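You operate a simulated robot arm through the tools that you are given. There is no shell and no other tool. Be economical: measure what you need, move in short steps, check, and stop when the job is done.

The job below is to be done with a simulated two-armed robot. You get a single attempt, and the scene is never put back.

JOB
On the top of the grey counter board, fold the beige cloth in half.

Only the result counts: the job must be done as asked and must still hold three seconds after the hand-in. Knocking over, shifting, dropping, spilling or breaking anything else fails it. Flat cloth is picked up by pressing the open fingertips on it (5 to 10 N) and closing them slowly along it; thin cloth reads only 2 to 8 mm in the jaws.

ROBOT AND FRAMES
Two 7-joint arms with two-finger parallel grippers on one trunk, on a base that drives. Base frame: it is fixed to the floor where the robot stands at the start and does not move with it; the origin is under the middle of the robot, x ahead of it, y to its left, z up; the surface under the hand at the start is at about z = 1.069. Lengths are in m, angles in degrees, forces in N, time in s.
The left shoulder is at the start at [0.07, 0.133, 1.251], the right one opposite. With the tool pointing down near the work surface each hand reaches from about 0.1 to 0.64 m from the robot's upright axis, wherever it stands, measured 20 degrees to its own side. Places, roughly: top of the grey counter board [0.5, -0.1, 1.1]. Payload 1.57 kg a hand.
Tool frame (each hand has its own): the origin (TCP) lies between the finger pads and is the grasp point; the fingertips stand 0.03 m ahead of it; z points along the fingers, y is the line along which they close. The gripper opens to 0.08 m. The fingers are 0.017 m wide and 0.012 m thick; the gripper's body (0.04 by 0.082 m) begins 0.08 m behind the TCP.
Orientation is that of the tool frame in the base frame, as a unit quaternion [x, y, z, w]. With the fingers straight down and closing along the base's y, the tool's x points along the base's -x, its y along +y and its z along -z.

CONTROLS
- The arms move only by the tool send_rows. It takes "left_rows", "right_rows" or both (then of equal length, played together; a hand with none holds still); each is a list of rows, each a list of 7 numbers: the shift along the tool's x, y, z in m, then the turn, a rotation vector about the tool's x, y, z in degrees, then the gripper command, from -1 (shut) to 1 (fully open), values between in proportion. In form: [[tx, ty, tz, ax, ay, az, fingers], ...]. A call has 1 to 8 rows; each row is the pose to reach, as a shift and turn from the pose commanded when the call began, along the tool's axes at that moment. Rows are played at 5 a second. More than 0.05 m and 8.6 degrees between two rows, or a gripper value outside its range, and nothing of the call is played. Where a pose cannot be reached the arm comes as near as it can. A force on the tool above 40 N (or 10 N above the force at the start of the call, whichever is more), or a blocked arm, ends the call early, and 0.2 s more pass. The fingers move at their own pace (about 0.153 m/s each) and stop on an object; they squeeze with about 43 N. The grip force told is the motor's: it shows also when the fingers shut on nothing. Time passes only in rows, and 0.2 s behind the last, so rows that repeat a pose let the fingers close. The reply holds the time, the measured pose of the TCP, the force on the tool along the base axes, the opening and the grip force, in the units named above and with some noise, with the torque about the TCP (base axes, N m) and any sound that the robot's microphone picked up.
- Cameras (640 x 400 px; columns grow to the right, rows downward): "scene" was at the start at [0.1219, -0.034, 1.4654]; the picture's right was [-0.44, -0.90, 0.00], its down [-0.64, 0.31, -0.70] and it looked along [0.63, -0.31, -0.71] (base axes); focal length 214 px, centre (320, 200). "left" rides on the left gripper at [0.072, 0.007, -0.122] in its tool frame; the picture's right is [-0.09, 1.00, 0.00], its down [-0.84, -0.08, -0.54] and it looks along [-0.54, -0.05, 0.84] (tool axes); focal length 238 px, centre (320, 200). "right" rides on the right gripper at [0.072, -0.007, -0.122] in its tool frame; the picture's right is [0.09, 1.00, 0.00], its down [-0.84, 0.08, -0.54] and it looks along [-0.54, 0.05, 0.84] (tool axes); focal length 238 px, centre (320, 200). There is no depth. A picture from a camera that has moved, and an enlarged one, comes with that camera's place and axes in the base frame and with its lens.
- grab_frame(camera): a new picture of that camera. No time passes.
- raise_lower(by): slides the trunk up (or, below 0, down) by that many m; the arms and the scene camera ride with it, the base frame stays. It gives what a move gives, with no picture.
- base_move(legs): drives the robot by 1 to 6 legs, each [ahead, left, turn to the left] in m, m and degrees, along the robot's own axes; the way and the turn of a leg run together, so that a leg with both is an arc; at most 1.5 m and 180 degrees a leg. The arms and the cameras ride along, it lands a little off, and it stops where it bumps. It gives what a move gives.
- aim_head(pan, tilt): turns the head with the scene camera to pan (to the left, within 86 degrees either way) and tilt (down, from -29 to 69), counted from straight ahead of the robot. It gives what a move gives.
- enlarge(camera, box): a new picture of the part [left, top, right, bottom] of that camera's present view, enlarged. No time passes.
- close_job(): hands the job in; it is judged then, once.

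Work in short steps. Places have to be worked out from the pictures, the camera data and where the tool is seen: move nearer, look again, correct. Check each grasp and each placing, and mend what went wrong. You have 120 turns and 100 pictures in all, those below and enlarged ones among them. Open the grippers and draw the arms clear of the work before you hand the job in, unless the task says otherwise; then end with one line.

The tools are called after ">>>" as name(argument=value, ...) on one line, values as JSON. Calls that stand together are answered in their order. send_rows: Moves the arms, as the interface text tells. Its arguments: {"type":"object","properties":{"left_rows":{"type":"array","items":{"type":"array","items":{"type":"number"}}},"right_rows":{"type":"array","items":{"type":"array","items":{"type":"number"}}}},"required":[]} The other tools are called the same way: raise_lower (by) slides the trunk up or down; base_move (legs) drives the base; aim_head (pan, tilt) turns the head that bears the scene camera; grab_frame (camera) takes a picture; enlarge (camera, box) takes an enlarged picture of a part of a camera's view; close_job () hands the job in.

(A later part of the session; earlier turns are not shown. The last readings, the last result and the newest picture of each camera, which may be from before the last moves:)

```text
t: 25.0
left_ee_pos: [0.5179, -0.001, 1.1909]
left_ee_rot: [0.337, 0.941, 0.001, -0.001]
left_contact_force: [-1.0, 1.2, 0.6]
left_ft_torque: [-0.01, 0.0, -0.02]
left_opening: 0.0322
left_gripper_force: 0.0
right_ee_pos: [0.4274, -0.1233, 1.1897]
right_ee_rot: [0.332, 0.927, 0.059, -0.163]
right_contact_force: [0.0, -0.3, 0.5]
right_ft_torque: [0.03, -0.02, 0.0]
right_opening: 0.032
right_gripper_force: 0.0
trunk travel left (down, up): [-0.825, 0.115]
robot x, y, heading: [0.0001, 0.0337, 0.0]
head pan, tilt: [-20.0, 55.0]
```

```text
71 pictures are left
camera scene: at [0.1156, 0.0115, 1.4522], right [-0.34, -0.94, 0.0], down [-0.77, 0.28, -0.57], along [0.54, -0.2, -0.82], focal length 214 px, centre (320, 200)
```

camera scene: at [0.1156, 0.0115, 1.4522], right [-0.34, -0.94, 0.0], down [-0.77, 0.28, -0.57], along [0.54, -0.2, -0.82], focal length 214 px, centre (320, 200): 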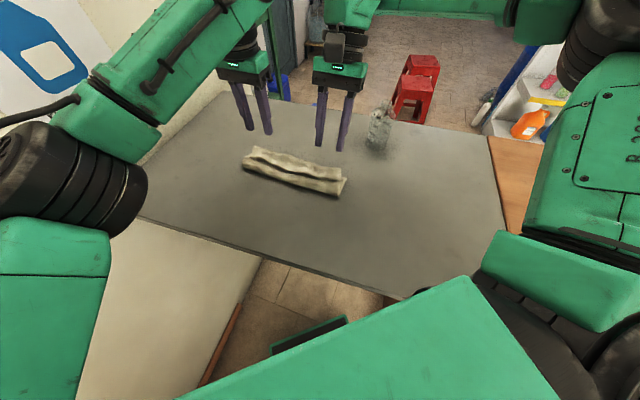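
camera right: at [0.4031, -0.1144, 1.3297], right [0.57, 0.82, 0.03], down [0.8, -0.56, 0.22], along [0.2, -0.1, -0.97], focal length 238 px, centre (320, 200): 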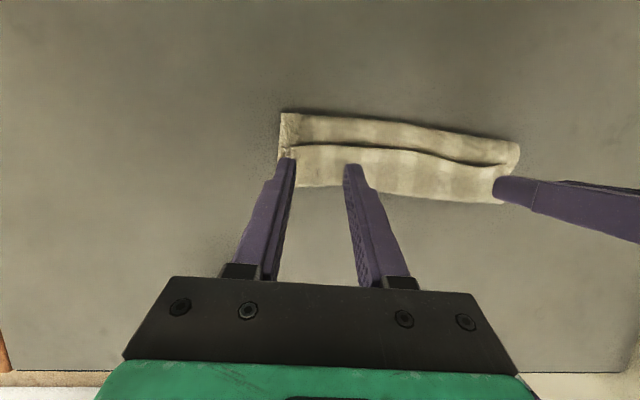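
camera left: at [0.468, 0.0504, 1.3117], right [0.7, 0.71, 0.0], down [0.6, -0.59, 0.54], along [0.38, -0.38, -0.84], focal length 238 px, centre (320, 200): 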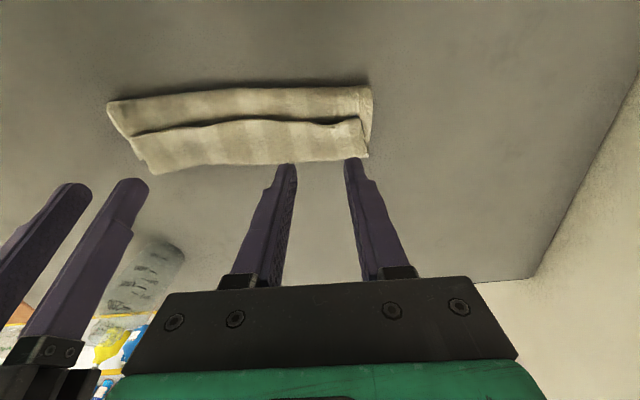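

The top layer seems to carry a folded-back hem. I take an enlarged look to understand the layers.

>>> enlarge(camera="scene", box=[225, 130, 365, 215])

>>> enlarge(camera="left", box=[90, 60, 400, 200])

```text
4.57 times, centred on (295, 172) of scene
camera zoom: at [0.1156, 0.0115, 1.4522], right [-0.34, -0.94, 0.0], down [-0.77, 0.28, -0.57], along [0.54, -0.2, -0.82], focal length 980 px, centre (434, 326)
```

zoom: 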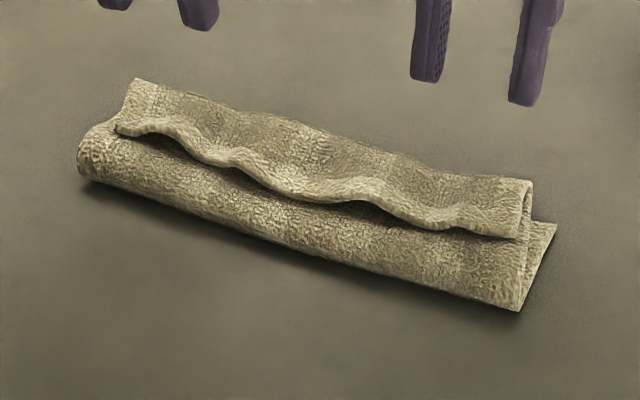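

```text
2.06 times, centred on (245, 130) of left
camera zoom: at [0.468, 0.0504, 1.3117], right [0.7, 0.71, 0.0], down [0.6, -0.59, 0.54], along [0.38, -0.38, -0.84], focal length 492 px, centre (475, 344)
```

zoom: 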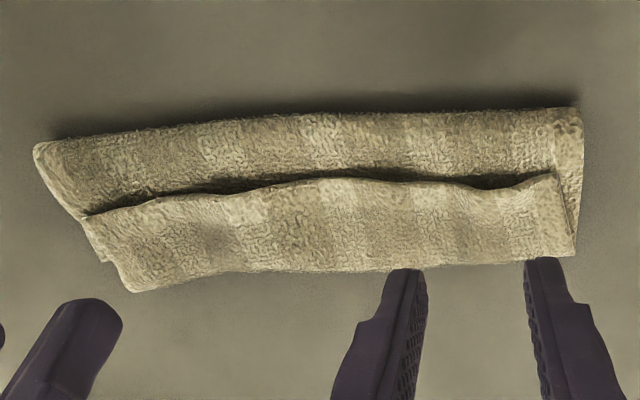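

The lower layer lies flat, but the top edge is turned back as a ~4 cm hem and the fold line sits about 3 cm too far out. I will pinch the hem's edge again, open the fold back, and redo the arc, letting the edge drop from a height so it does not roll under. First I line up over the hem edge.

>>> send_rows(left_rows=[[0.002, 0.002, 0.022, 0, 0, 0, 0], [0.004, 0.004, 0.044, 0, 0, 0, 0], [0.006, 0.0055, 0.066, 0, 0, 0, 0], [0.006, 0.0055, 0.066, 0, 0, 0, 0]], right_rows=[[-0.003, 0.001, 0.022, 0, -7, 0, 0], [-0.006, 0.002, 0.044, 0, -14, 0, 0], [-0.009, 0.002, 0.066, 0, -20, 0, 0], [-0.009, 0.002, 0.066, 0, -20, 0, 0]])

>>> grab_frame(camera="left")

>>> grab_frame(camera="right")

```text
t: 26.0
left_ee_pos: [0.5179, 0.0051, 1.1249]
left_ee_rot: [0.338, 0.941, 0.002, -0.001]
left_contact_force: [-0.2, 0.0, 0.1]
left_ft_torque: [0.0, 0.01, -0.01]
left_opening: 0.0401
left_gripper_force: 0.0
right_ee_pos: [0.4179, -0.1133, 1.1231]
right_ee_rot: [0.338, 0.941, 0.001, 0.0]
right_contact_force: [0.3, -0.1, -0.7]
right_ft_torque: [-0.02, -0.02, -0.02]
right_opening: 0.0399
right_gripper_force: 0.3
trunk travel left (down, up): [-0.825, 0.115]
robot x, y, heading: [-0.0004, 0.0325, 0.0]
head pan, tilt: [-20.0, 55.0]
```

```text
68 pictures are left
camera left: at [0.468, 0.0572, 1.2457], right [0.7, 0.71, 0.0], down [0.6, -0.59, 0.54], along [0.38, -0.38, -0.84], focal length 238 px, centre (320, 200)
```

left: 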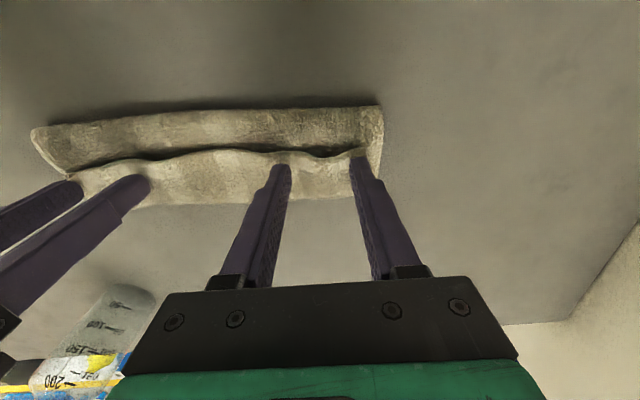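

```text
67 pictures are left
camera right: at [0.3585, -0.0745, 1.2467], right [0.56, 0.83, 0.0], down [0.69, -0.47, 0.54], along [0.45, -0.3, -0.84], focal length 238 px, centre (320, 200)
```

right: 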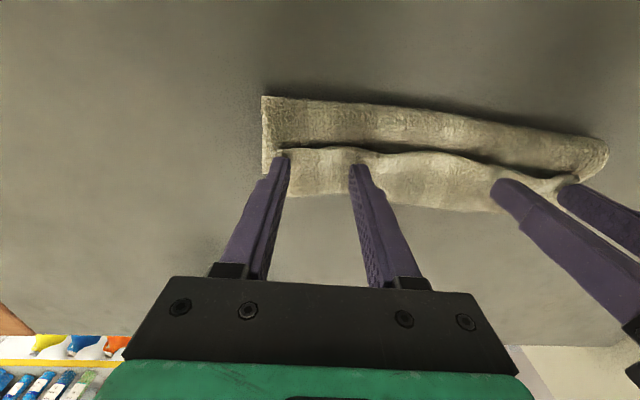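

The alignment over the hem edge is good. I lower towards contact.

>>> send_rows(left_rows=[[0, 0, 0.008, 0, 0, 0, 0], [0, 0, 0.015, 0, 0, 0, 0], [0, 0, 0.015, 0, 0, 0, 0]], right_rows=[[0, 0, 0.007, 0, 0, 0, 0], [0, 0, 0.013, 0, 0, 0, 0], [0, 0, 0.013, 0, 0, 0, 0]])

```text
t: 26.8
left_ee_pos: [0.5181, 0.0058, 1.11]
left_ee_rot: [0.337, 0.942, 0.001, -0.001]
left_contact_force: [-0.6, 0.4, 1.7]
left_ft_torque: [0.01, 0.01, -0.01]
left_opening: 0.0398
left_gripper_force: 0.1
right_ee_pos: [0.4172, -0.1139, 1.1118]
right_ee_rot: [0.337, 0.942, 0.001, 0.0]
right_contact_force: [0.5, -0.5, 0.9]
right_ft_torque: [0.02, 0.0, 0.03]
right_opening: 0.0404
right_gripper_force: 0.1
trunk travel left (down, up): [-0.825, 0.115]
robot x, y, heading: [-0.0017, 0.0367, -0.1]
head pan, tilt: [-20.0, 55.0]
```

There is light contact at tip z ≈ 1.08, so I press 2 to 3 mm further.

>>> send_rows(left_rows=[[0, 0, 0.0015, 0, 0, 0, 0], [0, 0, 0.002, 0, 0, 0, 0], [0, 0, 0.002, 0, 0, 0, 0]], right_rows=[[0, 0, 0.0018, 0, 0, 0, 0], [0, 0, 0.0035, 0, 0, 0, 0], [0, 0, 0.0035, 0, 0, 0, 0]])

```text
t: 27.6
left_ee_pos: [0.5184, 0.0079, 1.1086]
left_ee_rot: [0.338, 0.941, 0.0, -0.002]
left_contact_force: [0.7, -0.7, 5.4]
left_ft_torque: [-0.02, -0.03, -0.01]
left_opening: 0.0399
left_gripper_force: 0.1
right_ee_pos: [0.4176, -0.1135, 1.1082]
right_ee_rot: [0.338, 0.941, 0.002, 0.001]
right_contact_force: [2.6, 0.0, 6.2]
right_ft_torque: [-0.01, -0.04, 0.0]
right_opening: 0.0403
right_gripper_force: 0.0
trunk travel left (down, up): [-0.825, 0.115]
robot x, y, heading: [0.0016, 0.0298, 0.1]
head pan, tilt: [-20.0, 55.0]
```

The force is 5 to 6 N, so I close slowly.

>>> send_rows(left_rows=[[0, 0, 0, 0, 0, 0, -0.12], [0, 0, 0, 0, 0, 0, -0.25], [0, 0, 0, 0, 0, 0, -0.38], [0, 0, 0, 0, 0, 0, -0.5], [0, 0, 0, 0, 0, 0, -0.63], [0, 0, 0, 0, 0, 0, -0.76], [0, 0, 0, 0, 0, 0, -0.9], [0, 0, 0, 0, 0, 0, -1]], right_rows=[[0, 0, 0, 0, 0, 0, -0.12], [0, 0, 0, 0, 0, 0, -0.25], [0, 0, 0, 0, 0, 0, -0.38], [0, 0, 0, 0, 0, 0, -0.5], [0, 0, 0, 0, 0, 0, -0.63], [0, 0, 0, 0, 0, 0, -0.76], [0, 0, 0, 0, 0, 0, -0.9], [0, 0, 0, 0, 0, 0, -1]])

>>> grab_frame(camera="left")

>>> grab_frame(camera="right")

```text
t: 29.4
left_ee_pos: [0.5163, 0.0058, 1.1096]
left_ee_rot: [0.339, 0.941, 0.0, -0.001]
left_contact_force: [-8.0, -9.6, 5.6]
left_ft_torque: [-0.29, 0.26, 0.03]
left_opening: 0.0061
left_gripper_force: 26.1
right_ee_pos: [0.4176, -0.1117, 1.1097]
right_ee_rot: [0.338, 0.941, 0.002, 0.002]
right_contact_force: [10.5, 9.4, 7.4]
right_ft_torque: [0.35, -0.3, -0.02]
right_opening: 0.0096
right_gripper_force: 28.9
trunk travel left (down, up): [-0.825, 0.115]
robot x, y, heading: [0.0022, 0.0349, -0.1]
head pan, tilt: [-20.0, 55.0]
```

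```text
66 pictures are left
camera left: at [0.4667, 0.0585, 1.2297], right [0.71, 0.71, 0.0], down [0.6, -0.59, 0.54], along [0.38, -0.38, -0.84], focal length 238 px, centre (320, 200)
```

left: 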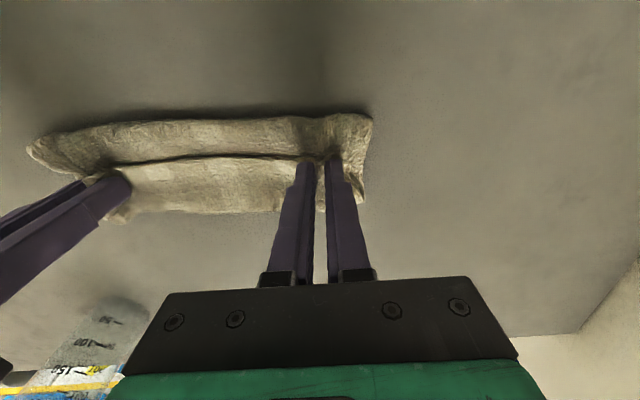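

```text
65 pictures are left
camera right: at [0.3574, -0.0727, 1.2322], right [0.56, 0.83, 0.01], down [0.69, -0.47, 0.54], along [0.45, -0.3, -0.84], focal length 238 px, centre (320, 200)
```

right: 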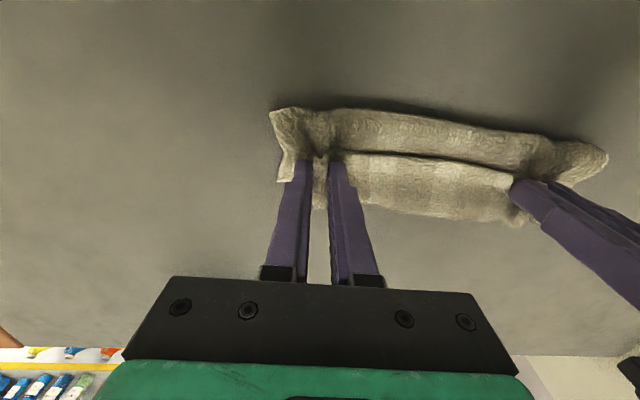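

The jaws read 6 and 9.6 mm, so more than one layer may be held. I ease the tension, lift 3 cm and look.

>>> send_rows(left_rows=[[0, -0.003, -0.01, 0, 0, 0, -1], [0.0, -0.003, -0.03, 0, 0, 0, -1], [0, -0.003, -0.03, 0, 0, 0, -1]], right_rows=[[0, 0.003, -0.01, 0, 0, 0, -1], [0, 0.003, -0.03, 0, 0, 0, -1], [0, 0.003, -0.03, 0, 0, 0, -1]])

>>> enlarge(camera="scene", box=[225, 110, 365, 215])

>>> grab_frame(camera="right")

```text
t: 30.2
left_ee_pos: [0.5176, 0.0053, 1.1381]
left_ee_rot: [0.337, 0.942, 0.0, -0.001]
left_contact_force: [-4.2, -5.3, -0.9]
left_ft_torque: [-0.14, 0.15, 0.04]
left_opening: 0.0058
left_gripper_force: 25.9
right_ee_pos: [0.4206, -0.111, 1.1379]
right_ee_rot: [0.337, 0.942, 0.001, 0.0]
right_contact_force: [3.2, 4.1, 0.3]
right_ft_torque: [0.12, -0.13, -0.05]
right_opening: 0.0088
right_gripper_force: 27.4
trunk travel left (down, up): [-0.825, 0.115]
robot x, y, heading: [0.0017, 0.0325, 0.0]
head pan, tilt: [-20.0, 55.0]
```

```text
3.81 times, centred on (295, 162) of scene
camera zoom: at [0.1166, 0.0119, 1.4522], right [-0.34, -0.94, 0.0], down [-0.77, 0.28, -0.57], along [0.54, -0.2, -0.82], focal length 817 px, centre (415, 343)
```

zoom: 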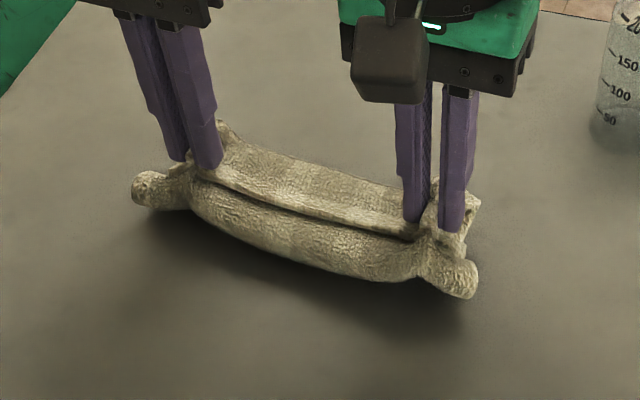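

```text
63 pictures are left
camera right: at [0.3609, -0.0714, 1.2609], right [0.56, 0.83, 0.0], down [0.7, -0.47, 0.54], along [0.45, -0.3, -0.84], focal length 238 px, centre (320, 200)
```

right: 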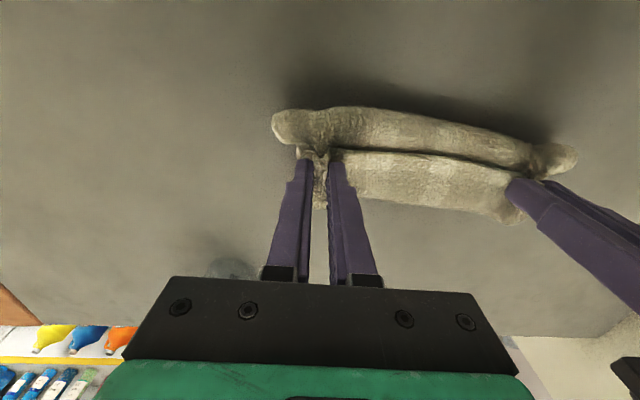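

The whole bundle came up, so all the layers are held. I set it back down 4 cm nearer to the robot, for reach, and let go.

>>> send_rows(left_rows=[[0.0155, -0.0127, 0, 0, 0, 0, -1], [0.031, -0.0254, 0.0, 0, 0, 0, -1], [0.031, -0.0254, 0.014, 0, 0, 0, -1], [0.031, -0.0254, 0.027, 0, 0, 0, -1], [0.031, -0.0254, 0.027, 0, 0, 0, -0.6], [0.031, -0.0254, 0.027, 0, 0, 0, 0], [0.031, -0.0254, 0, 0, 0, 0, 0], [0.031, -0.0254, -0.04, 0, 0, 0, 0]], right_rows=[[0.0155, -0.0127, 0, 0, 0, 0, -1], [0.031, -0.0254, 0.0, 0, 0, 0, -1], [0.031, -0.0254, 0.014, 0, 0, 0, -1], [0.031, -0.0254, 0.027, 0, 0, 0, -1], [0.031, -0.0254, 0.027, 0, 0, 0, -0.6], [0.031, -0.0254, 0.027, 0, 0, 0, 0], [0.031, -0.0254, 0, 0, 0, 0, 0], [0.031, -0.0254, -0.04, 0, 0, 0, 0]])

>>> enlarge(camera="scene", box=[225, 120, 365, 225])

>>> grab_frame(camera="left")

```text
t: 32.0
left_ee_pos: [0.4749, 0.0052, 1.1787]
left_ee_rot: [0.337, 0.941, 0.0, -0.001]
left_contact_force: [-0.1, 0.6, 0.1]
left_ft_torque: [0.05, -0.01, -0.03]
left_opening: 0.0402
left_gripper_force: 0.0
right_ee_pos: [0.3767, -0.1117, 1.1785]
right_ee_rot: [0.337, 0.941, 0.001, 0.001]
right_contact_force: [-0.7, -0.1, -0.3]
right_ft_torque: [0.04, -0.02, -0.02]
right_opening: 0.0399
right_gripper_force: 0.0
trunk travel left (down, up): [-0.825, 0.115]
robot x, y, heading: [0.0007, 0.0354, 0.0]
head pan, tilt: [-20.0, 55.0]
```

```text
3.81 times, centred on (295, 172) of scene
camera zoom: at [0.1137, 0.0119, 1.4524], right [-0.34, -0.94, 0.0], down [-0.77, 0.28, -0.58], along [0.54, -0.2, -0.82], focal length 817 px, centre (415, 305)
```

zoom: 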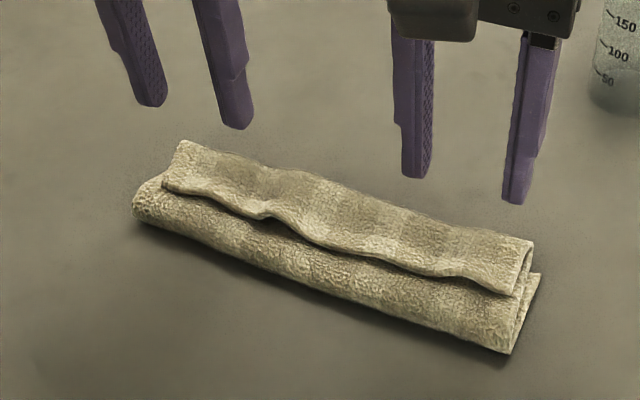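

```text
61 pictures are left
camera left: at [0.4245, 0.0564, 1.3004], right [0.7, 0.71, 0.0], down [0.6, -0.59, 0.54], along [0.38, -0.38, -0.84], focal length 238 px, centre (320, 200)
```

left: 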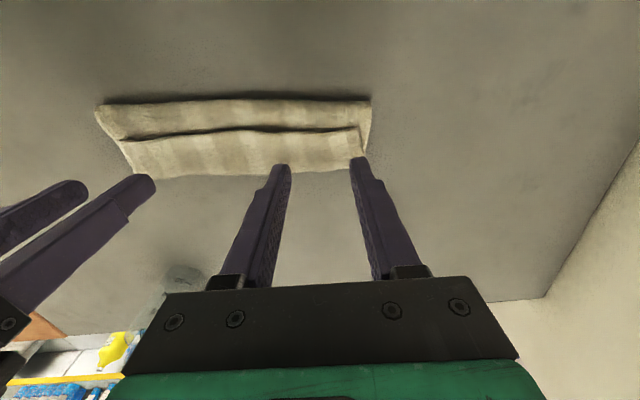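

The cloth relaxed back to the same shape. This time I will take only the hem layer, with narrower jaws and a much lighter press; I line up and lower to just above it.

>>> send_rows(left_rows=[[0.0, 0.004, 0.03, 0, 0, 0, -0.4], [0.0006, 0.0086, 0.06, 0, 0, 0, -0.4], [0.0006, 0.0086, 0.067, 0, 0, 0, -0.4], [0.0006, 0.0086, 0.067, 0, 0, 0, -0.4]], right_rows=[[0.004, 0, 0.03, 0, 0, 0, -0.4], [0.0074, 0, 0.06, 0, 0, 0, -0.4], [0.0074, 0, 0.067, 0, 0, 0, -0.4], [0.0074, 0, 0.067, 0, 0, 0, -0.4]])

>>> grab_frame(camera="left")

>>> grab_frame(camera="right")

```text
t: 33.0
left_ee_pos: [0.4827, 0.0124, 1.111]
left_ee_rot: [0.338, 0.941, 0.0, -0.001]
left_contact_force: [0.1, -0.5, 1.3]
left_ft_torque: [0.0, -0.03, -0.02]
left_opening: 0.0237
left_gripper_force: 0.0
right_ee_pos: [0.3748, -0.1068, 1.1108]
right_ee_rot: [0.338, 0.941, 0.0, 0.001]
right_contact_force: [-0.5, -0.5, 1.2]
right_ft_torque: [0.03, -0.05, -0.02]
right_opening: 0.0241
right_gripper_force: 0.0
trunk travel left (down, up): [-0.825, 0.115]
robot x, y, heading: [-0.0012, 0.0346, -0.1]
head pan, tilt: [-20.0, 55.0]
```

```text
60 pictures are left
camera left: at [0.4327, 0.0632, 1.2314], right [0.7, 0.71, 0.0], down [0.6, -0.59, 0.54], along [0.38, -0.38, -0.84], focal length 238 px, centre (320, 200)
```

left: 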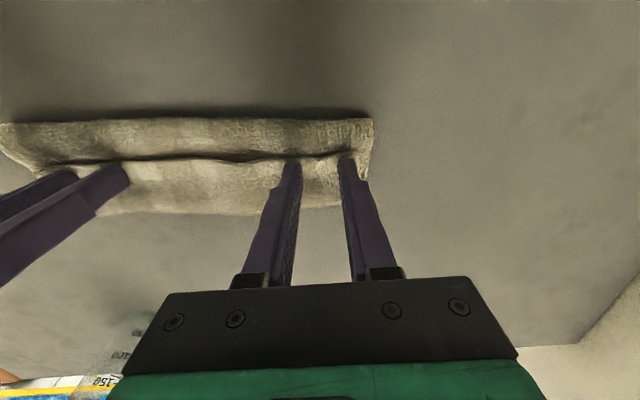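

```text
59 pictures are left
camera right: at [0.3154, -0.0662, 1.2338], right [0.56, 0.83, 0.0], down [0.69, -0.47, 0.54], along [0.45, -0.3, -0.84], focal length 238 px, centre (320, 200)
```

right: 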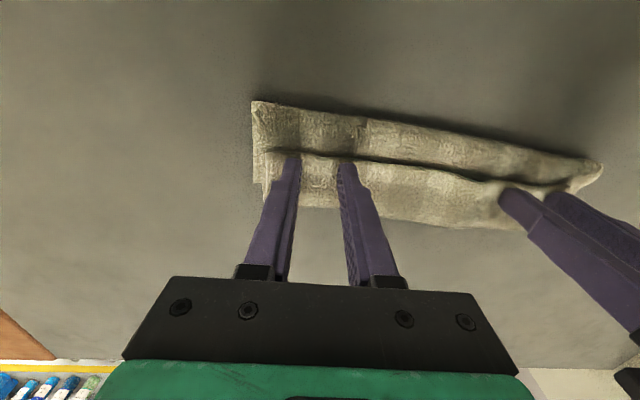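

Both hands press about 1.2 N on the hem edge. I close slowly at that pressure.

>>> send_rows(left_rows=[[0, 0, 0.0005, 0, 0, 0, -0.48], [0, 0, 0.0005, 0, 0, 0, -0.56], [0, 0, 0.0005, 0, 0, 0, -0.64], [0, 0, 0.0005, 0, 0, 0, -0.72], [0, 0, 0.0005, 0, 0, 0, -0.8], [0, 0, 0.0005, 0, 0, 0, -0.9], [0, 0, 0.0005, 0, 0, 0, -1], [0, 0, 0.0005, 0, 0, 0, -1]], right_rows=[[0, 0, 0.0005, 0, 0, 0, -0.48], [0, 0, 0.0005, 0, 0, 0, -0.56], [0, 0, 0.0005, 0, 0, 0, -0.64], [0, 0, 0.0005, 0, 0, 0, -0.72], [0, 0, 0.0005, 0, 0, 0, -0.8], [0, 0, 0.0005, 0, 0, 0, -0.9], [0, 0, 0.0005, 0, 0, 0, -1], [0, 0, 0.0005, 0, 0, 0, -1]])

```text
t: 34.8
left_ee_pos: [0.4818, 0.0111, 1.1107]
left_ee_rot: [0.338, 0.941, -0.001, -0.001]
left_contact_force: [-8.7, -10.1, 2.8]
left_ft_torque: [-0.3, 0.3, 0.06]
left_opening: 0.0037
left_gripper_force: 24.6
right_ee_pos: [0.3748, -0.1051, 1.1107]
right_ee_rot: [0.338, 0.941, 0.002, 0.001]
right_contact_force: [8.2, 9.5, 2.3]
right_ft_torque: [0.3, -0.26, 0.0]
right_opening: 0.004
right_gripper_force: 24.8
trunk travel left (down, up): [-0.825, 0.115]
robot x, y, heading: [-0.0033, 0.0327, 0.1]
head pan, tilt: [-20.0, 55.0]
```

Both jaws now read about 4 mm, which is a single pinched layer. I ease the tension, lift 4 cm while moving a little back towards the robot, and look.

>>> send_rows(left_rows=[[0, -0.003, -0.01, 0, 0, 0, -1], [0.003, -0.003, -0.025, 0, 0, 0, -1], [0.008, -0.003, -0.04, 0, 0, 0, -1], [0.008, -0.003, -0.04, 0, 0, 0, -1]], right_rows=[[0, 0.003, -0.01, 0, 0, 0, -1], [0.003, 0.003, -0.025, 0, 0, 0, -1], [0.008, 0.003, -0.04, 0, 0, 0, -1], [0.008, 0.003, -0.04, 0, 0, 0, -1]])

>>> enlarge(camera="scene", box=[225, 120, 365, 225])

>>> grab_frame(camera="right")

```text
t: 35.8
left_ee_pos: [0.4731, 0.0146, 1.1492]
left_ee_rot: [0.337, 0.941, 0.0, -0.002]
left_contact_force: [-3.2, -4.0, -0.5]
left_ft_torque: [-0.09, 0.15, 0.04]
left_opening: 0.0035
left_gripper_force: 25.0
right_ee_pos: [0.3704, -0.0983, 1.15]
right_ee_rot: [0.338, 0.941, 0.002, 0.0]
right_contact_force: [3.6, 3.5, -0.6]
right_ft_torque: [0.11, -0.06, -0.03]
right_opening: 0.0034
right_gripper_force: 25.0
trunk travel left (down, up): [-0.825, 0.115]
robot x, y, heading: [0.0015, 0.0348, -0.0]
head pan, tilt: [-20.0, 55.0]
```

```text
3.81 times, centred on (295, 172) of scene
camera zoom: at [0.1173, 0.0115, 1.4522], right [-0.34, -0.94, 0.0], down [-0.77, 0.28, -0.57], along [0.54, -0.2, -0.82], focal length 817 px, centre (415, 305)
```

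zoom: 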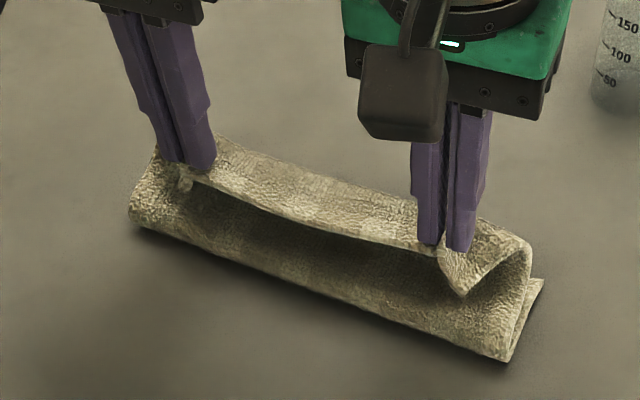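

```text
57 pictures are left
camera right: at [0.3107, -0.0589, 1.2728], right [0.56, 0.83, 0.0], down [0.7, -0.47, 0.54], along [0.45, -0.3, -0.84], focal length 238 px, centre (320, 200)
```

right: 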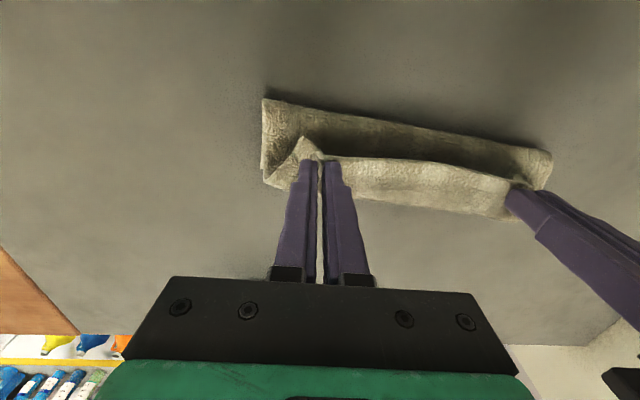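

Only the hem layer is held now. The lower layer shows about 6.5 cm where it should show 9.2 cm, so I open the fold backward (towards the robot) to let the fold line roll back.

>>> send_rows(left_rows=[[0.013, -0.003, -0.012, 0, 0, 0, -1], [0.027, -0.004, -0.024, 0, 0, 0, -1], [0.042, -0.004, -0.032, 0, 0, 0, -1], [0.057, -0.003, -0.03, 0, 0, 0, -1], [0.072, -0.002, -0.022, 0, 0, 0, -1], [0.087, -0.001, -0.012, 0, 0, 0, -1], [0.087, -0.001, -0.012, 0, 0, 0, -1]], right_rows=[[0.013, -0.003, -0.012, 0, 0, 0, -1], [0.027, -0.004, -0.024, 0, 0, 0, -1], [0.042, -0.004, -0.032, 0, 0, 0, -1], [0.057, -0.003, -0.03, 0, 0, 0, -1], [0.072, -0.002, -0.022, 0, 0, 0, -1], [0.087, -0.001, -0.012, 0, 0, 0, -1], [0.087, -0.001, -0.012, 0, 0, 0, -1]])

>>> grab_frame(camera="scene")

>>> grab_frame(camera="right")

>>> grab_frame(camera="left")

```text
t: 37.4
left_ee_pos: [0.4064, 0.0695, 1.1615]
left_ee_rot: [0.337, 0.942, 0.001, -0.002]
left_contact_force: [-2.5, -3.7, 0.6]
left_ft_torque: [-0.03, 0.12, 0.04]
left_opening: 0.0038
left_gripper_force: 24.3
right_ee_pos: [0.3015, -0.044, 1.1625]
right_ee_rot: [0.338, 0.941, 0.001, -0.001]
right_contact_force: [3.1, 2.8, -0.4]
right_ft_torque: [0.1, -0.06, -0.03]
right_opening: 0.0038
right_gripper_force: 24.3
trunk travel left (down, up): [-0.825, 0.115]
robot x, y, heading: [0.0009, 0.0341, 0.1]
head pan, tilt: [-20.0, 55.0]
```

```text
56 pictures are left
camera scene: at [0.1167, 0.0113, 1.4522], right [-0.34, -0.94, 0.0], down [-0.77, 0.28, -0.57], along [0.54, -0.2, -0.82], focal length 214 px, centre (320, 200)
```

scene: 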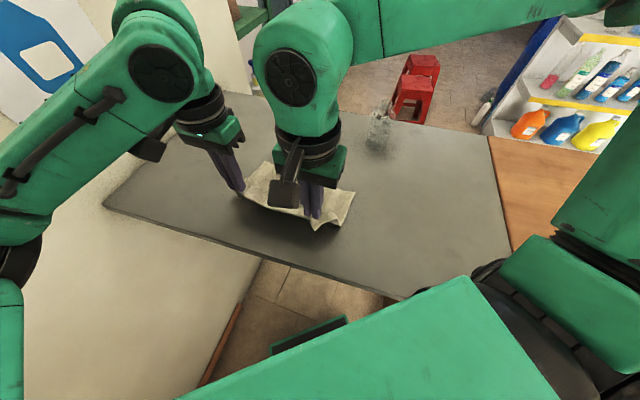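

```text
55 pictures are left
camera right: at [0.243, -0.0044, 1.2859], right [0.56, 0.83, 0.0], down [0.69, -0.47, 0.54], along [0.45, -0.3, -0.84], focal length 238 px, centre (320, 200)
```

right: 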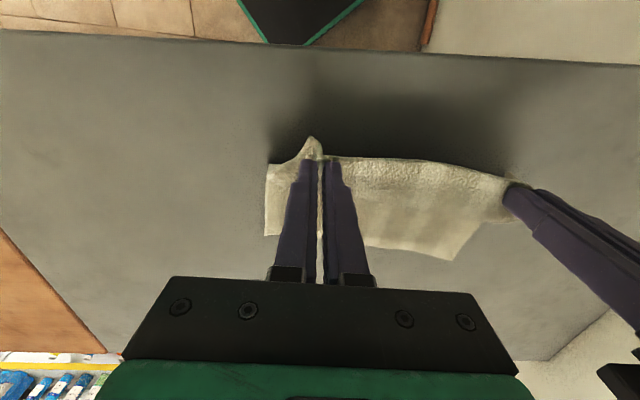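

```text
54 pictures are left
camera left: at [0.356, 0.1201, 1.2825], right [0.7, 0.71, 0.0], down [0.6, -0.59, 0.54], along [0.38, -0.38, -0.84], focal length 238 px, centre (320, 200)
```

left: 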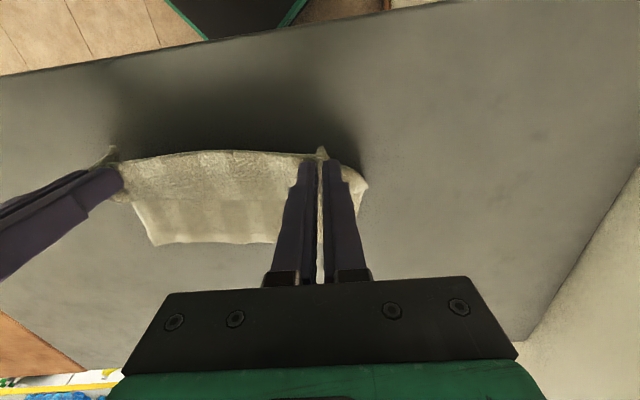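

The fold has rolled back: the lower layer is flat, with B ≈ (.362, -.162) and A ≈ (.525, .005), and the edge is held about 12.7 cm from it. I swing the edge forward along a tighter arc, stopping about 4.5 cm up and just short of the far edge.

>>> send_rows(left_rows=[[-0.024, -0.002, -0.014, 0, 4, 0, -1], [-0.051, -0.004, -0.016, 0, 8, 0, -1], [-0.078, -0.006, -0.006, 0, 12, 0, -1], [-0.098, -0.008, 0.007, 0, 15, 0, -1], [-0.106, -0.009, 0.016, 0, 15, 0, -1], [-0.106, -0.009, 0.016, 0, 15, 0, -1]], right_rows=[[-0.024, -0.002, -0.014, 0, 4, 0, -1], [-0.051, -0.004, -0.016, 0, 8, 0, -1], [-0.078, -0.006, -0.006, 0, 12, 0, -1], [-0.098, -0.008, 0.007, 0, 15, 0, -1], [-0.106, -0.009, 0.016, 0, 15, 0, -1], [-0.106, -0.009, 0.016, 0, 15, 0, -1]])

>>> enlarge(camera="scene", box=[225, 120, 365, 225])

>>> grab_frame(camera="right")

>>> grab_frame(camera="left")

```text
t: 38.8
left_ee_pos: [0.4827, -0.0048, 1.1463]
left_ee_rot: [0.335, 0.933, 0.044, -0.125]
left_contact_force: [-4.0, -4.3, 0.9]
left_ft_torque: [-0.19, 0.08, 0.08]
left_opening: 0.0036
left_gripper_force: 24.3
right_ee_pos: [0.3769, -0.1192, 1.1458]
right_ee_rot: [0.334, 0.933, 0.044, -0.123]
right_contact_force: [4.7, 5.4, 0.2]
right_ft_torque: [0.14, -0.16, -0.02]
right_opening: 0.0035
right_gripper_force: 24.5
trunk travel left (down, up): [-0.825, 0.115]
robot x, y, heading: [0.0005, 0.033, -0.1]
head pan, tilt: [-20.0, 55.0]
```

```text
3.81 times, centred on (295, 172) of scene
camera zoom: at [0.1163, 0.013, 1.4523], right [-0.34, -0.94, 0.0], down [-0.77, 0.28, -0.57], along [0.54, -0.2, -0.82], focal length 817 px, centre (415, 305)
```

zoom: 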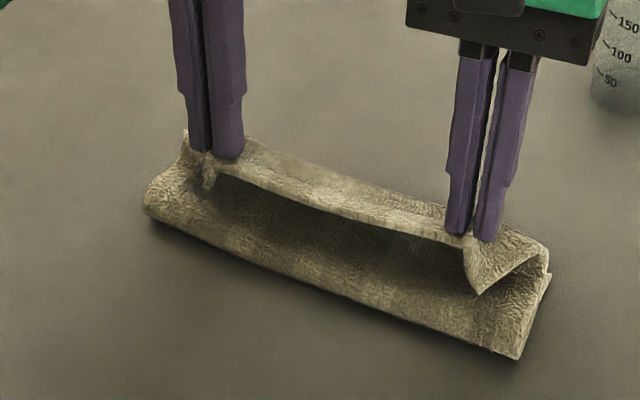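

```text
52 pictures are left
camera right: at [0.3441, -0.0998, 1.2843], right [0.56, 0.83, 0.03], down [0.78, -0.54, 0.31], along [0.27, -0.15, -0.95], focal length 238 px, centre (320, 200)
```

right: 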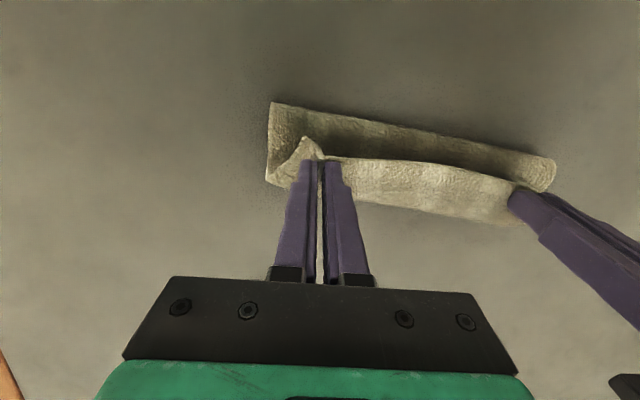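

```text
51 pictures are left
camera left: at [0.4588, 0.0259, 1.2815], right [0.7, 0.71, -0.03], down [0.68, -0.66, 0.3], along [0.2, -0.23, -0.95], focal length 238 px, centre (320, 200)
```

left: 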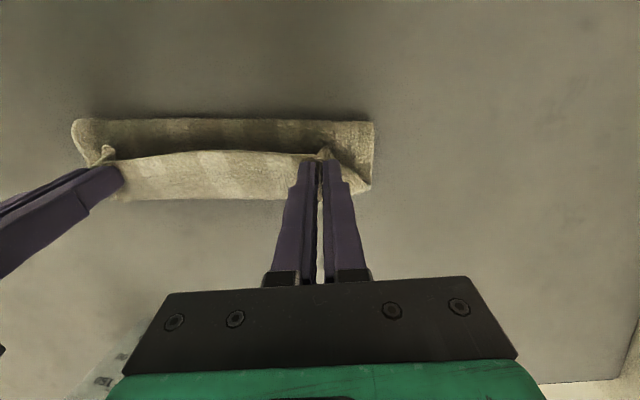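

The stiff cloth bulges because it has slack and the strip in the jaws points backward. I swing back lower to roll the fold line back properly, and then go up taut.

>>> send_rows(left_rows=[[0.0342, 0.003, -0.0116, 0, 0, 0, -1], [0.0657, 0.005, -0.0134, 0, 0, 0, -1], [0.0908, 0.008, 0.0088, 0, 0, 0, -1], [0.1012, 0.009, 0.0396, 0, 0, 0, -1], [0.1012, 0.009, 0.0396, 0, 0, 0, -1]], right_rows=[[0.0342, 0.003, -0.0116, 0, 0, 0, -1], [0.0657, 0.005, -0.0134, 0, 0, 0, -1], [0.0908, 0.008, 0.0088, 0, 0, 0, -1], [0.1012, 0.009, 0.0396, 0, 0, 0, -1], [0.1012, 0.009, 0.0396, 0, 0, 0, -1]])

>>> grab_frame(camera="right")

>>> grab_frame(camera="left")

```text
t: 40.0
left_ee_pos: [0.4046, 0.0694, 1.1343]
left_ee_rot: [0.335, 0.933, 0.044, -0.124]
left_contact_force: [-4.3, -4.0, -1.2]
left_ft_torque: [-0.13, 0.08, 0.06]
left_opening: 0.0035
left_gripper_force: 24.7
right_ee_pos: [0.2975, -0.0434, 1.1355]
right_ee_rot: [0.334, 0.933, 0.045, -0.122]
right_contact_force: [3.0, 3.8, 0.0]
right_ft_torque: [0.11, -0.1, -0.05]
right_opening: 0.0036
right_gripper_force: 24.5
trunk travel left (down, up): [-0.825, 0.115]
robot x, y, heading: [0.0019, 0.0368, -0.0]
head pan, tilt: [-20.0, 55.0]
```

```text
50 pictures are left
camera right: at [0.2639, -0.024, 1.2725], right [0.56, 0.83, 0.03], down [0.78, -0.54, 0.31], along [0.27, -0.15, -0.95], focal length 238 px, centre (320, 200)
```

right: 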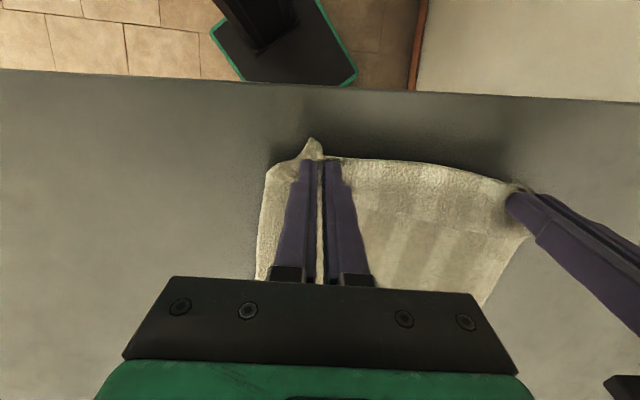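

```text
49 pictures are left
camera left: at [0.3791, 0.1001, 1.2695], right [0.7, 0.71, -0.02], down [0.68, -0.66, 0.3], along [0.2, -0.23, -0.95], focal length 238 px, centre (320, 200)
```

left: 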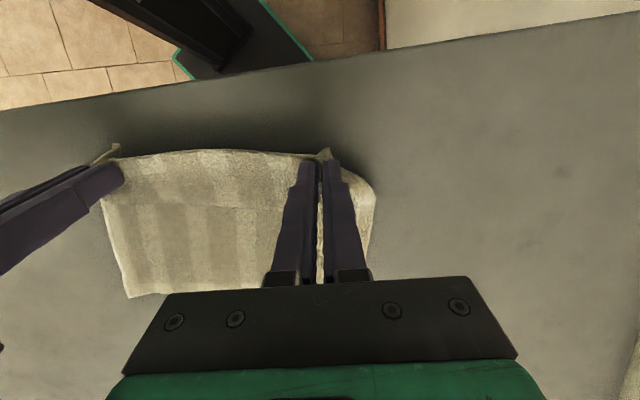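

The fold is nearly flat again. I lift taut to vertical over the true mid-line, then lean past it towards the far side, and look before dropping the edge.

>>> send_rows(left_rows=[[-0.002, -0.001, -0.0316, 0, 2, 0, -1], [-0.018, -0.003, -0.046, 0, 4, 0, -1], [-0.038, -0.004, -0.05, 0, 6, 0, -1], [-0.058, -0.006, -0.049, 0, 8, 0, -1], [-0.058, -0.006, -0.049, 0, 8, 0, -1]], right_rows=[[-0.002, -0.001, -0.0316, 0, 2, 0, -1], [-0.018, -0.003, -0.046, 0, 4, 0, -1], [-0.038, -0.004, -0.05, 0, 6, 0, -1], [-0.058, -0.006, -0.049, 0, 8, 0, -1], [-0.058, -0.006, -0.049, 0, 8, 0, -1]])

>>> enlarge(camera="scene", box=[225, 120, 365, 225])

>>> grab_frame(camera="left")

```text
t: 41.2
left_ee_pos: [0.4523, 0.0207, 1.1677]
left_ee_rot: [0.331, 0.922, 0.068, -0.188]
left_contact_force: [-1.8, -2.1, -1.3]
left_ft_torque: [-0.03, 0.03, 0.06]
left_opening: 0.0033
left_gripper_force: 24.4
right_ee_pos: [0.3494, -0.0906, 1.1682]
right_ee_rot: [0.33, 0.923, 0.067, -0.187]
right_contact_force: [1.8, 2.2, 0.2]
right_ft_torque: [0.05, -0.04, -0.05]
right_opening: 0.0034
right_gripper_force: 24.5
trunk travel left (down, up): [-0.825, 0.115]
robot x, y, heading: [0.0029, 0.0407, 0.1]
head pan, tilt: [-20.0, 55.0]
```

```text
3.81 times, centred on (295, 172) of scene
camera zoom: at [0.1159, 0.0123, 1.4523], right [-0.34, -0.94, 0.0], down [-0.77, 0.28, -0.57], along [0.54, -0.2, -0.82], focal length 817 px, centre (415, 305)
```

zoom: 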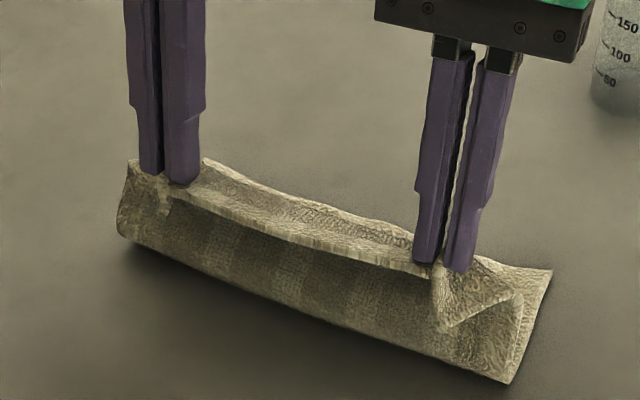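

```text
47 pictures are left
camera left: at [0.4433, 0.0381, 1.3064], right [0.7, 0.71, -0.04], down [0.71, -0.68, 0.17], along [0.1, -0.14, -0.98], focal length 238 px, centre (320, 200)
```

left: 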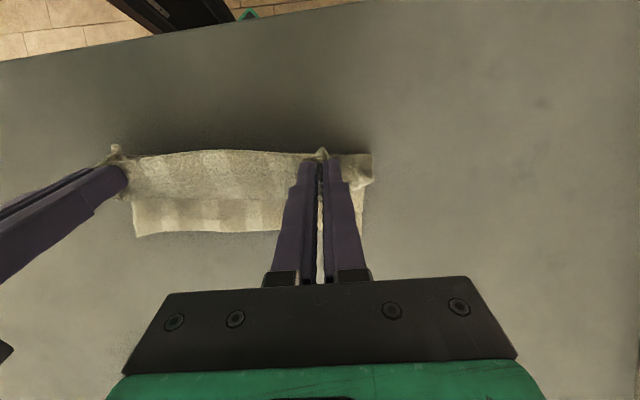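

The fold line is now near the middle. I lean a little further forward while staying taut, then open so the edge flops over to the far side.

>>> send_rows(left_rows=[[-0.016, -0.001, -0.0133, 0, 0, 0, -1], [-0.016, -0.001, -0.0133, 0, 0, 0, -1], [-0.016, -0.001, -0.0133, 0, 0, 0, 0], [-0.016, -0.001, -0.0133, 0, 0, 0, 0], [-0.016, -0.001, -0.0133, 0, 0, 0, 0]], right_rows=[[-0.016, -0.001, -0.0133, 0, 0, 0, -1], [-0.016, -0.001, -0.0133, 0, 0, 0, -1], [-0.016, -0.001, -0.0133, 0, 0, 0, 0], [-0.016, -0.001, -0.0133, 0, 0, 0, 0], [-0.016, -0.001, -0.0133, 0, 0, 0, 0]])

>>> enlarge(camera="scene", box=[225, 120, 365, 225])

>>> grab_frame(camera="left")

```text
t: 42.4
left_ee_pos: [0.4621, 0.0116, 1.17]
left_ee_rot: [0.331, 0.922, 0.068, -0.189]
left_contact_force: [-0.4, -0.3, 1.0]
left_ft_torque: [0.02, 0.0, 0.04]
left_opening: 0.0401
left_gripper_force: 0.1
left hand out of reach, approached as far as the arm can: row 1, 2, 3, 4, 5
right_ee_pos: [0.3654, -0.1059, 1.1741]
right_ee_rot: [0.33, 0.923, 0.068, -0.187]
right_contact_force: [-0.4, -1.2, -0.8]
right_ft_torque: [0.0, 0.02, 0.03]
right_opening: 0.04
right_gripper_force: 0.1
trunk travel left (down, up): [-0.825, 0.115]
robot x, y, heading: [0.002, 0.0349, -0.0]
head pan, tilt: [-20.0, 55.0]
```

```text
3.81 times, centred on (295, 172) of scene
camera zoom: at [0.1166, 0.0117, 1.4522], right [-0.34, -0.94, 0.0], down [-0.77, 0.28, -0.57], along [0.54, -0.2, -0.82], focal length 817 px, centre (415, 305)
```

zoom: 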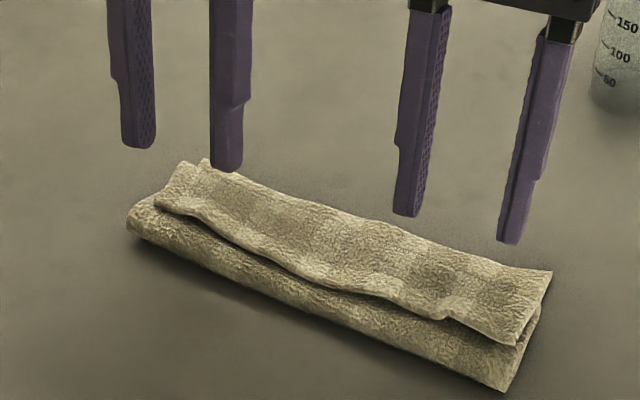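

```text
45 pictures are left
camera left: at [0.4531, 0.029, 1.3084], right [0.7, 0.71, -0.04], down [0.71, -0.68, 0.17], along [0.1, -0.14, -0.98], focal length 238 px, centre (320, 200)
```

left: 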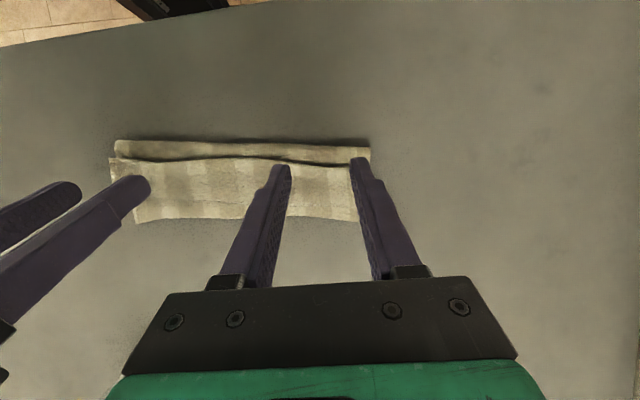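

The edge still flops back into a hem. I will pinch again, but only the outer ~5 mm of the hem, with the hands tilted so just the far corner of the fingertips presses; then the strip can't roll under so much. I line up first.

>>> send_rows(left_rows=[[-0.004, -0.001, 0.014, 0, 0, 2, -0.2], [-0.009, -0.001, 0.029, 0, 0, 4, -0.4], [-0.0132, -0.0021, 0.0432, 0, 0, 5, -0.4], [-0.0132, -0.0021, 0.0432, 0, 0, 5, -0.4]], right_rows=[[0.002, -0.007, 0.018, 0, 0, 2, -0.2], [0.003, -0.013, 0.037, 0, 0, 4, -0.4], [0.0045, -0.0198, 0.0551, 0, 0, 5, -0.4], [0.0045, -0.0198, 0.0551, 0, 0, 5, -0.4]])

>>> grab_frame(camera="left")

>>> grab_frame(camera="right")

>>> enlarge(camera="scene", box=[225, 120, 365, 225])

```text
t: 43.4
left_ee_pos: [0.4572, 0.0115, 1.1244]
left_ee_rot: [0.37, 0.907, 0.059, -0.193]
left_contact_force: [-0.2, -0.8, -0.7]
left_ft_torque: [0.01, -0.02, -0.03]
left_opening: 0.0241
left_gripper_force: 0.1
right_ee_pos: [0.3308, -0.104, 1.1229]
right_ee_rot: [0.371, 0.907, 0.06, -0.191]
right_contact_force: [0.1, 0.3, -0.1]
right_ft_torque: [-0.01, 0.0, 0.0]
right_opening: 0.0239
right_gripper_force: 0.0
trunk travel left (down, up): [-0.825, 0.115]
robot x, y, heading: [0.0003, 0.04, 0.0]
head pan, tilt: [-20.0, 55.0]
```

```text
44 pictures are left
camera left: at [0.4525, 0.0335, 1.2637], right [0.75, 0.66, -0.07], down [0.66, -0.73, 0.17], along [0.06, -0.18, -0.98], focal length 238 px, centre (320, 200)
```

left: 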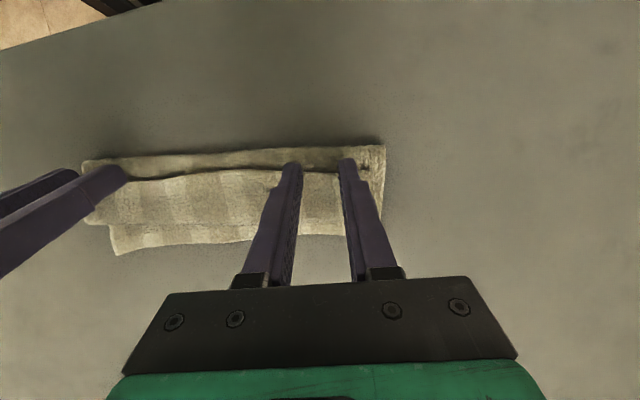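

```text
43 pictures are left
camera right: at [0.3165, -0.0933, 1.2648], right [0.63, 0.77, 0.0], down [0.76, -0.62, 0.17], along [0.13, -0.1, -0.99], focal length 238 px, centre (320, 200)
```

right: 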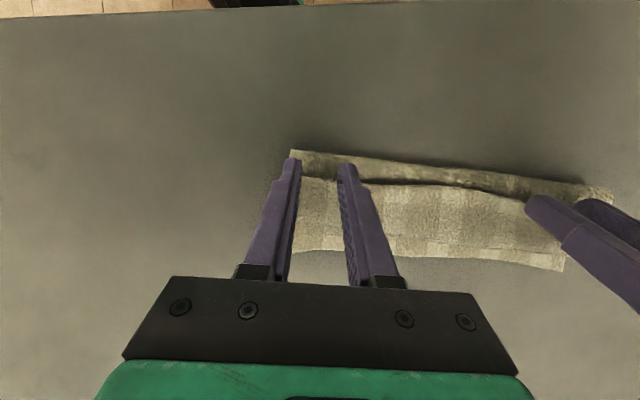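

```text
3.81 times, centred on (295, 172) of scene
camera zoom: at [0.1165, 0.0115, 1.4523], right [-0.34, -0.94, 0.0], down [-0.77, 0.28, -0.57], along [0.54, -0.2, -0.82], focal length 817 px, centre (415, 305)
```

zoom: 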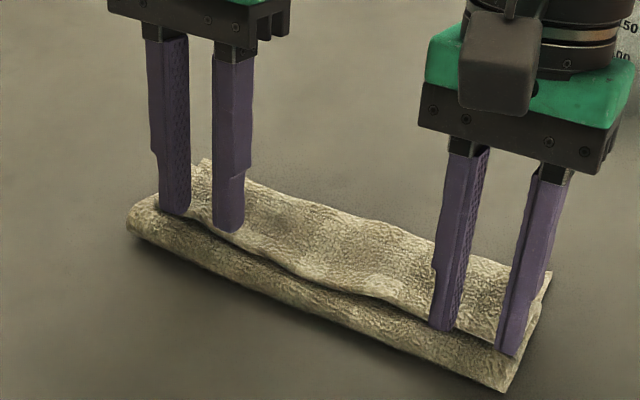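

The left tip is right on the edge, while the right needs about 4 mm more in the fold direction. I correct that and lower by 7 mm.

>>> send_rows(left_rows=[[-0.0014, -0.0015, 0.0032, 0, 0, 0, -0.4], [-0.0027, -0.003, 0.0064, 0, 0, 0, -0.4], [-0.0027, -0.003, 0.0064, 0, 0, 0, -0.4]], right_rows=[[-0.0034, 0.002, 0.0023, 0, 0, 0, -0.4], [-0.0068, 0.004, 0.0046, 0, 0, 0, -0.4], [-0.0068, 0.004, 0.0046, 0, 0, 0, -0.4]])

>>> enlarge(camera="left", box=[240, 110, 400, 230])

>>> enlarge(camera="right", box=[240, 110, 400, 230])

```text
t: 44.2
left_ee_pos: [0.4557, 0.0093, 1.1189]
left_ee_rot: [0.371, 0.907, 0.06, -0.192]
left_contact_force: [-0.2, 0.6, -0.8]
left_ft_torque: [-0.01, 0.05, -0.01]
left_opening: 0.0241
left_gripper_force: 0.0
right_ee_pos: [0.3367, -0.1042, 1.1173]
right_ee_rot: [0.371, 0.907, 0.06, -0.19]
right_contact_force: [-0.2, -0.3, -0.1]
right_ft_torque: [-0.01, 0.01, 0.02]
right_opening: 0.0237
right_gripper_force: 0.1
trunk travel left (down, up): [-0.825, 0.115]
robot x, y, heading: [0.0003, 0.0296, -0.3]
head pan, tilt: [-20.0, 55.0]
```

```text
3.33 times, centred on (320, 170) of left
camera zoom: at [0.4498, 0.0309, 1.2568], right [0.75, 0.66, -0.07], down [0.66, -0.73, 0.17], along [0.06, -0.18, -0.98], focal length 794 px, centre (320, 300)
```

zoom: 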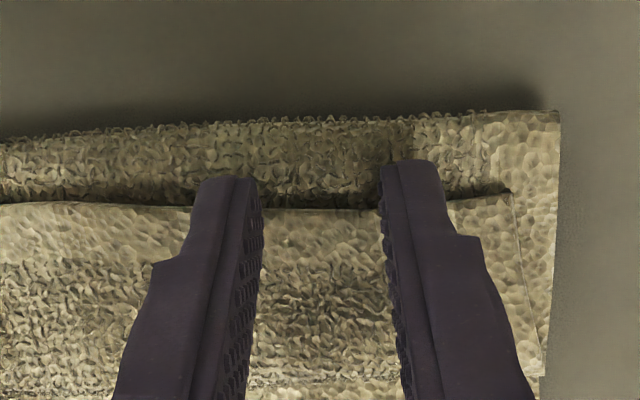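

```text
3.33 times, centred on (320, 170) of right
camera zoom: at [0.3227, -0.0933, 1.2583], right [0.63, 0.78, 0.0], down [0.76, -0.62, 0.17], along [0.13, -0.1, -0.99], focal length 794 px, centre (320, 300)
```

zoom: 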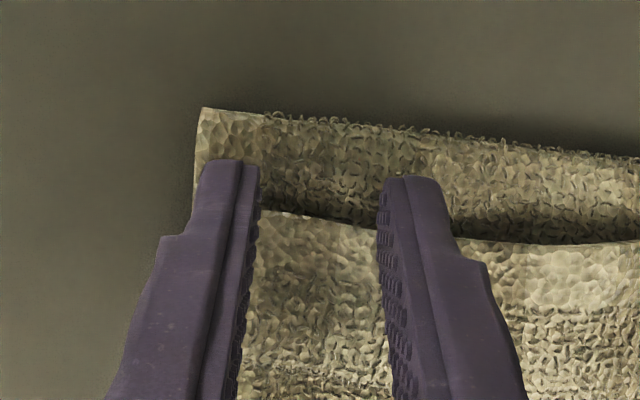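

The enlarged views show both pairs of fingertips overlapping the hem edge by 5 to 10 mm, as I want. I lower to light contact.

>>> send_rows(left_rows=[[-0.0012, 0, 0.0028, 0, 0, 0, -0.4], [-0.0023, 0, 0.0055, 0, 0, 0, -0.4], [-0.0023, 0, 0.0055, 0, 0, 0, -0.4]], right_rows=[[-0.001, 0, 0.0023, 0, 0, 0, -0.4], [-0.002, 0, 0.0046, 0, 0, 0, -0.4], [-0.002, 0, 0.0046, 0, 0, 0, -0.4]])

```text
t: 45.0
left_ee_pos: [0.4554, 0.0099, 1.1115]
left_ee_rot: [0.37, 0.907, 0.06, -0.191]
left_contact_force: [1.1, -0.5, 0.7]
left_ft_torque: [0.04, 0.01, -0.03]
left_opening: 0.024
left_gripper_force: 0.1
right_ee_pos: [0.3373, -0.1037, 1.1112]
right_ee_rot: [0.371, 0.907, 0.06, -0.19]
right_contact_force: [-0.3, 0.7, 0.6]
right_ft_torque: [0.02, -0.04, -0.01]
right_opening: 0.0243
right_gripper_force: 0.1
trunk travel left (down, up): [-0.825, 0.115]
robot x, y, heading: [0.0004, 0.03, 0.1]
head pan, tilt: [-20.0, 55.0]
```

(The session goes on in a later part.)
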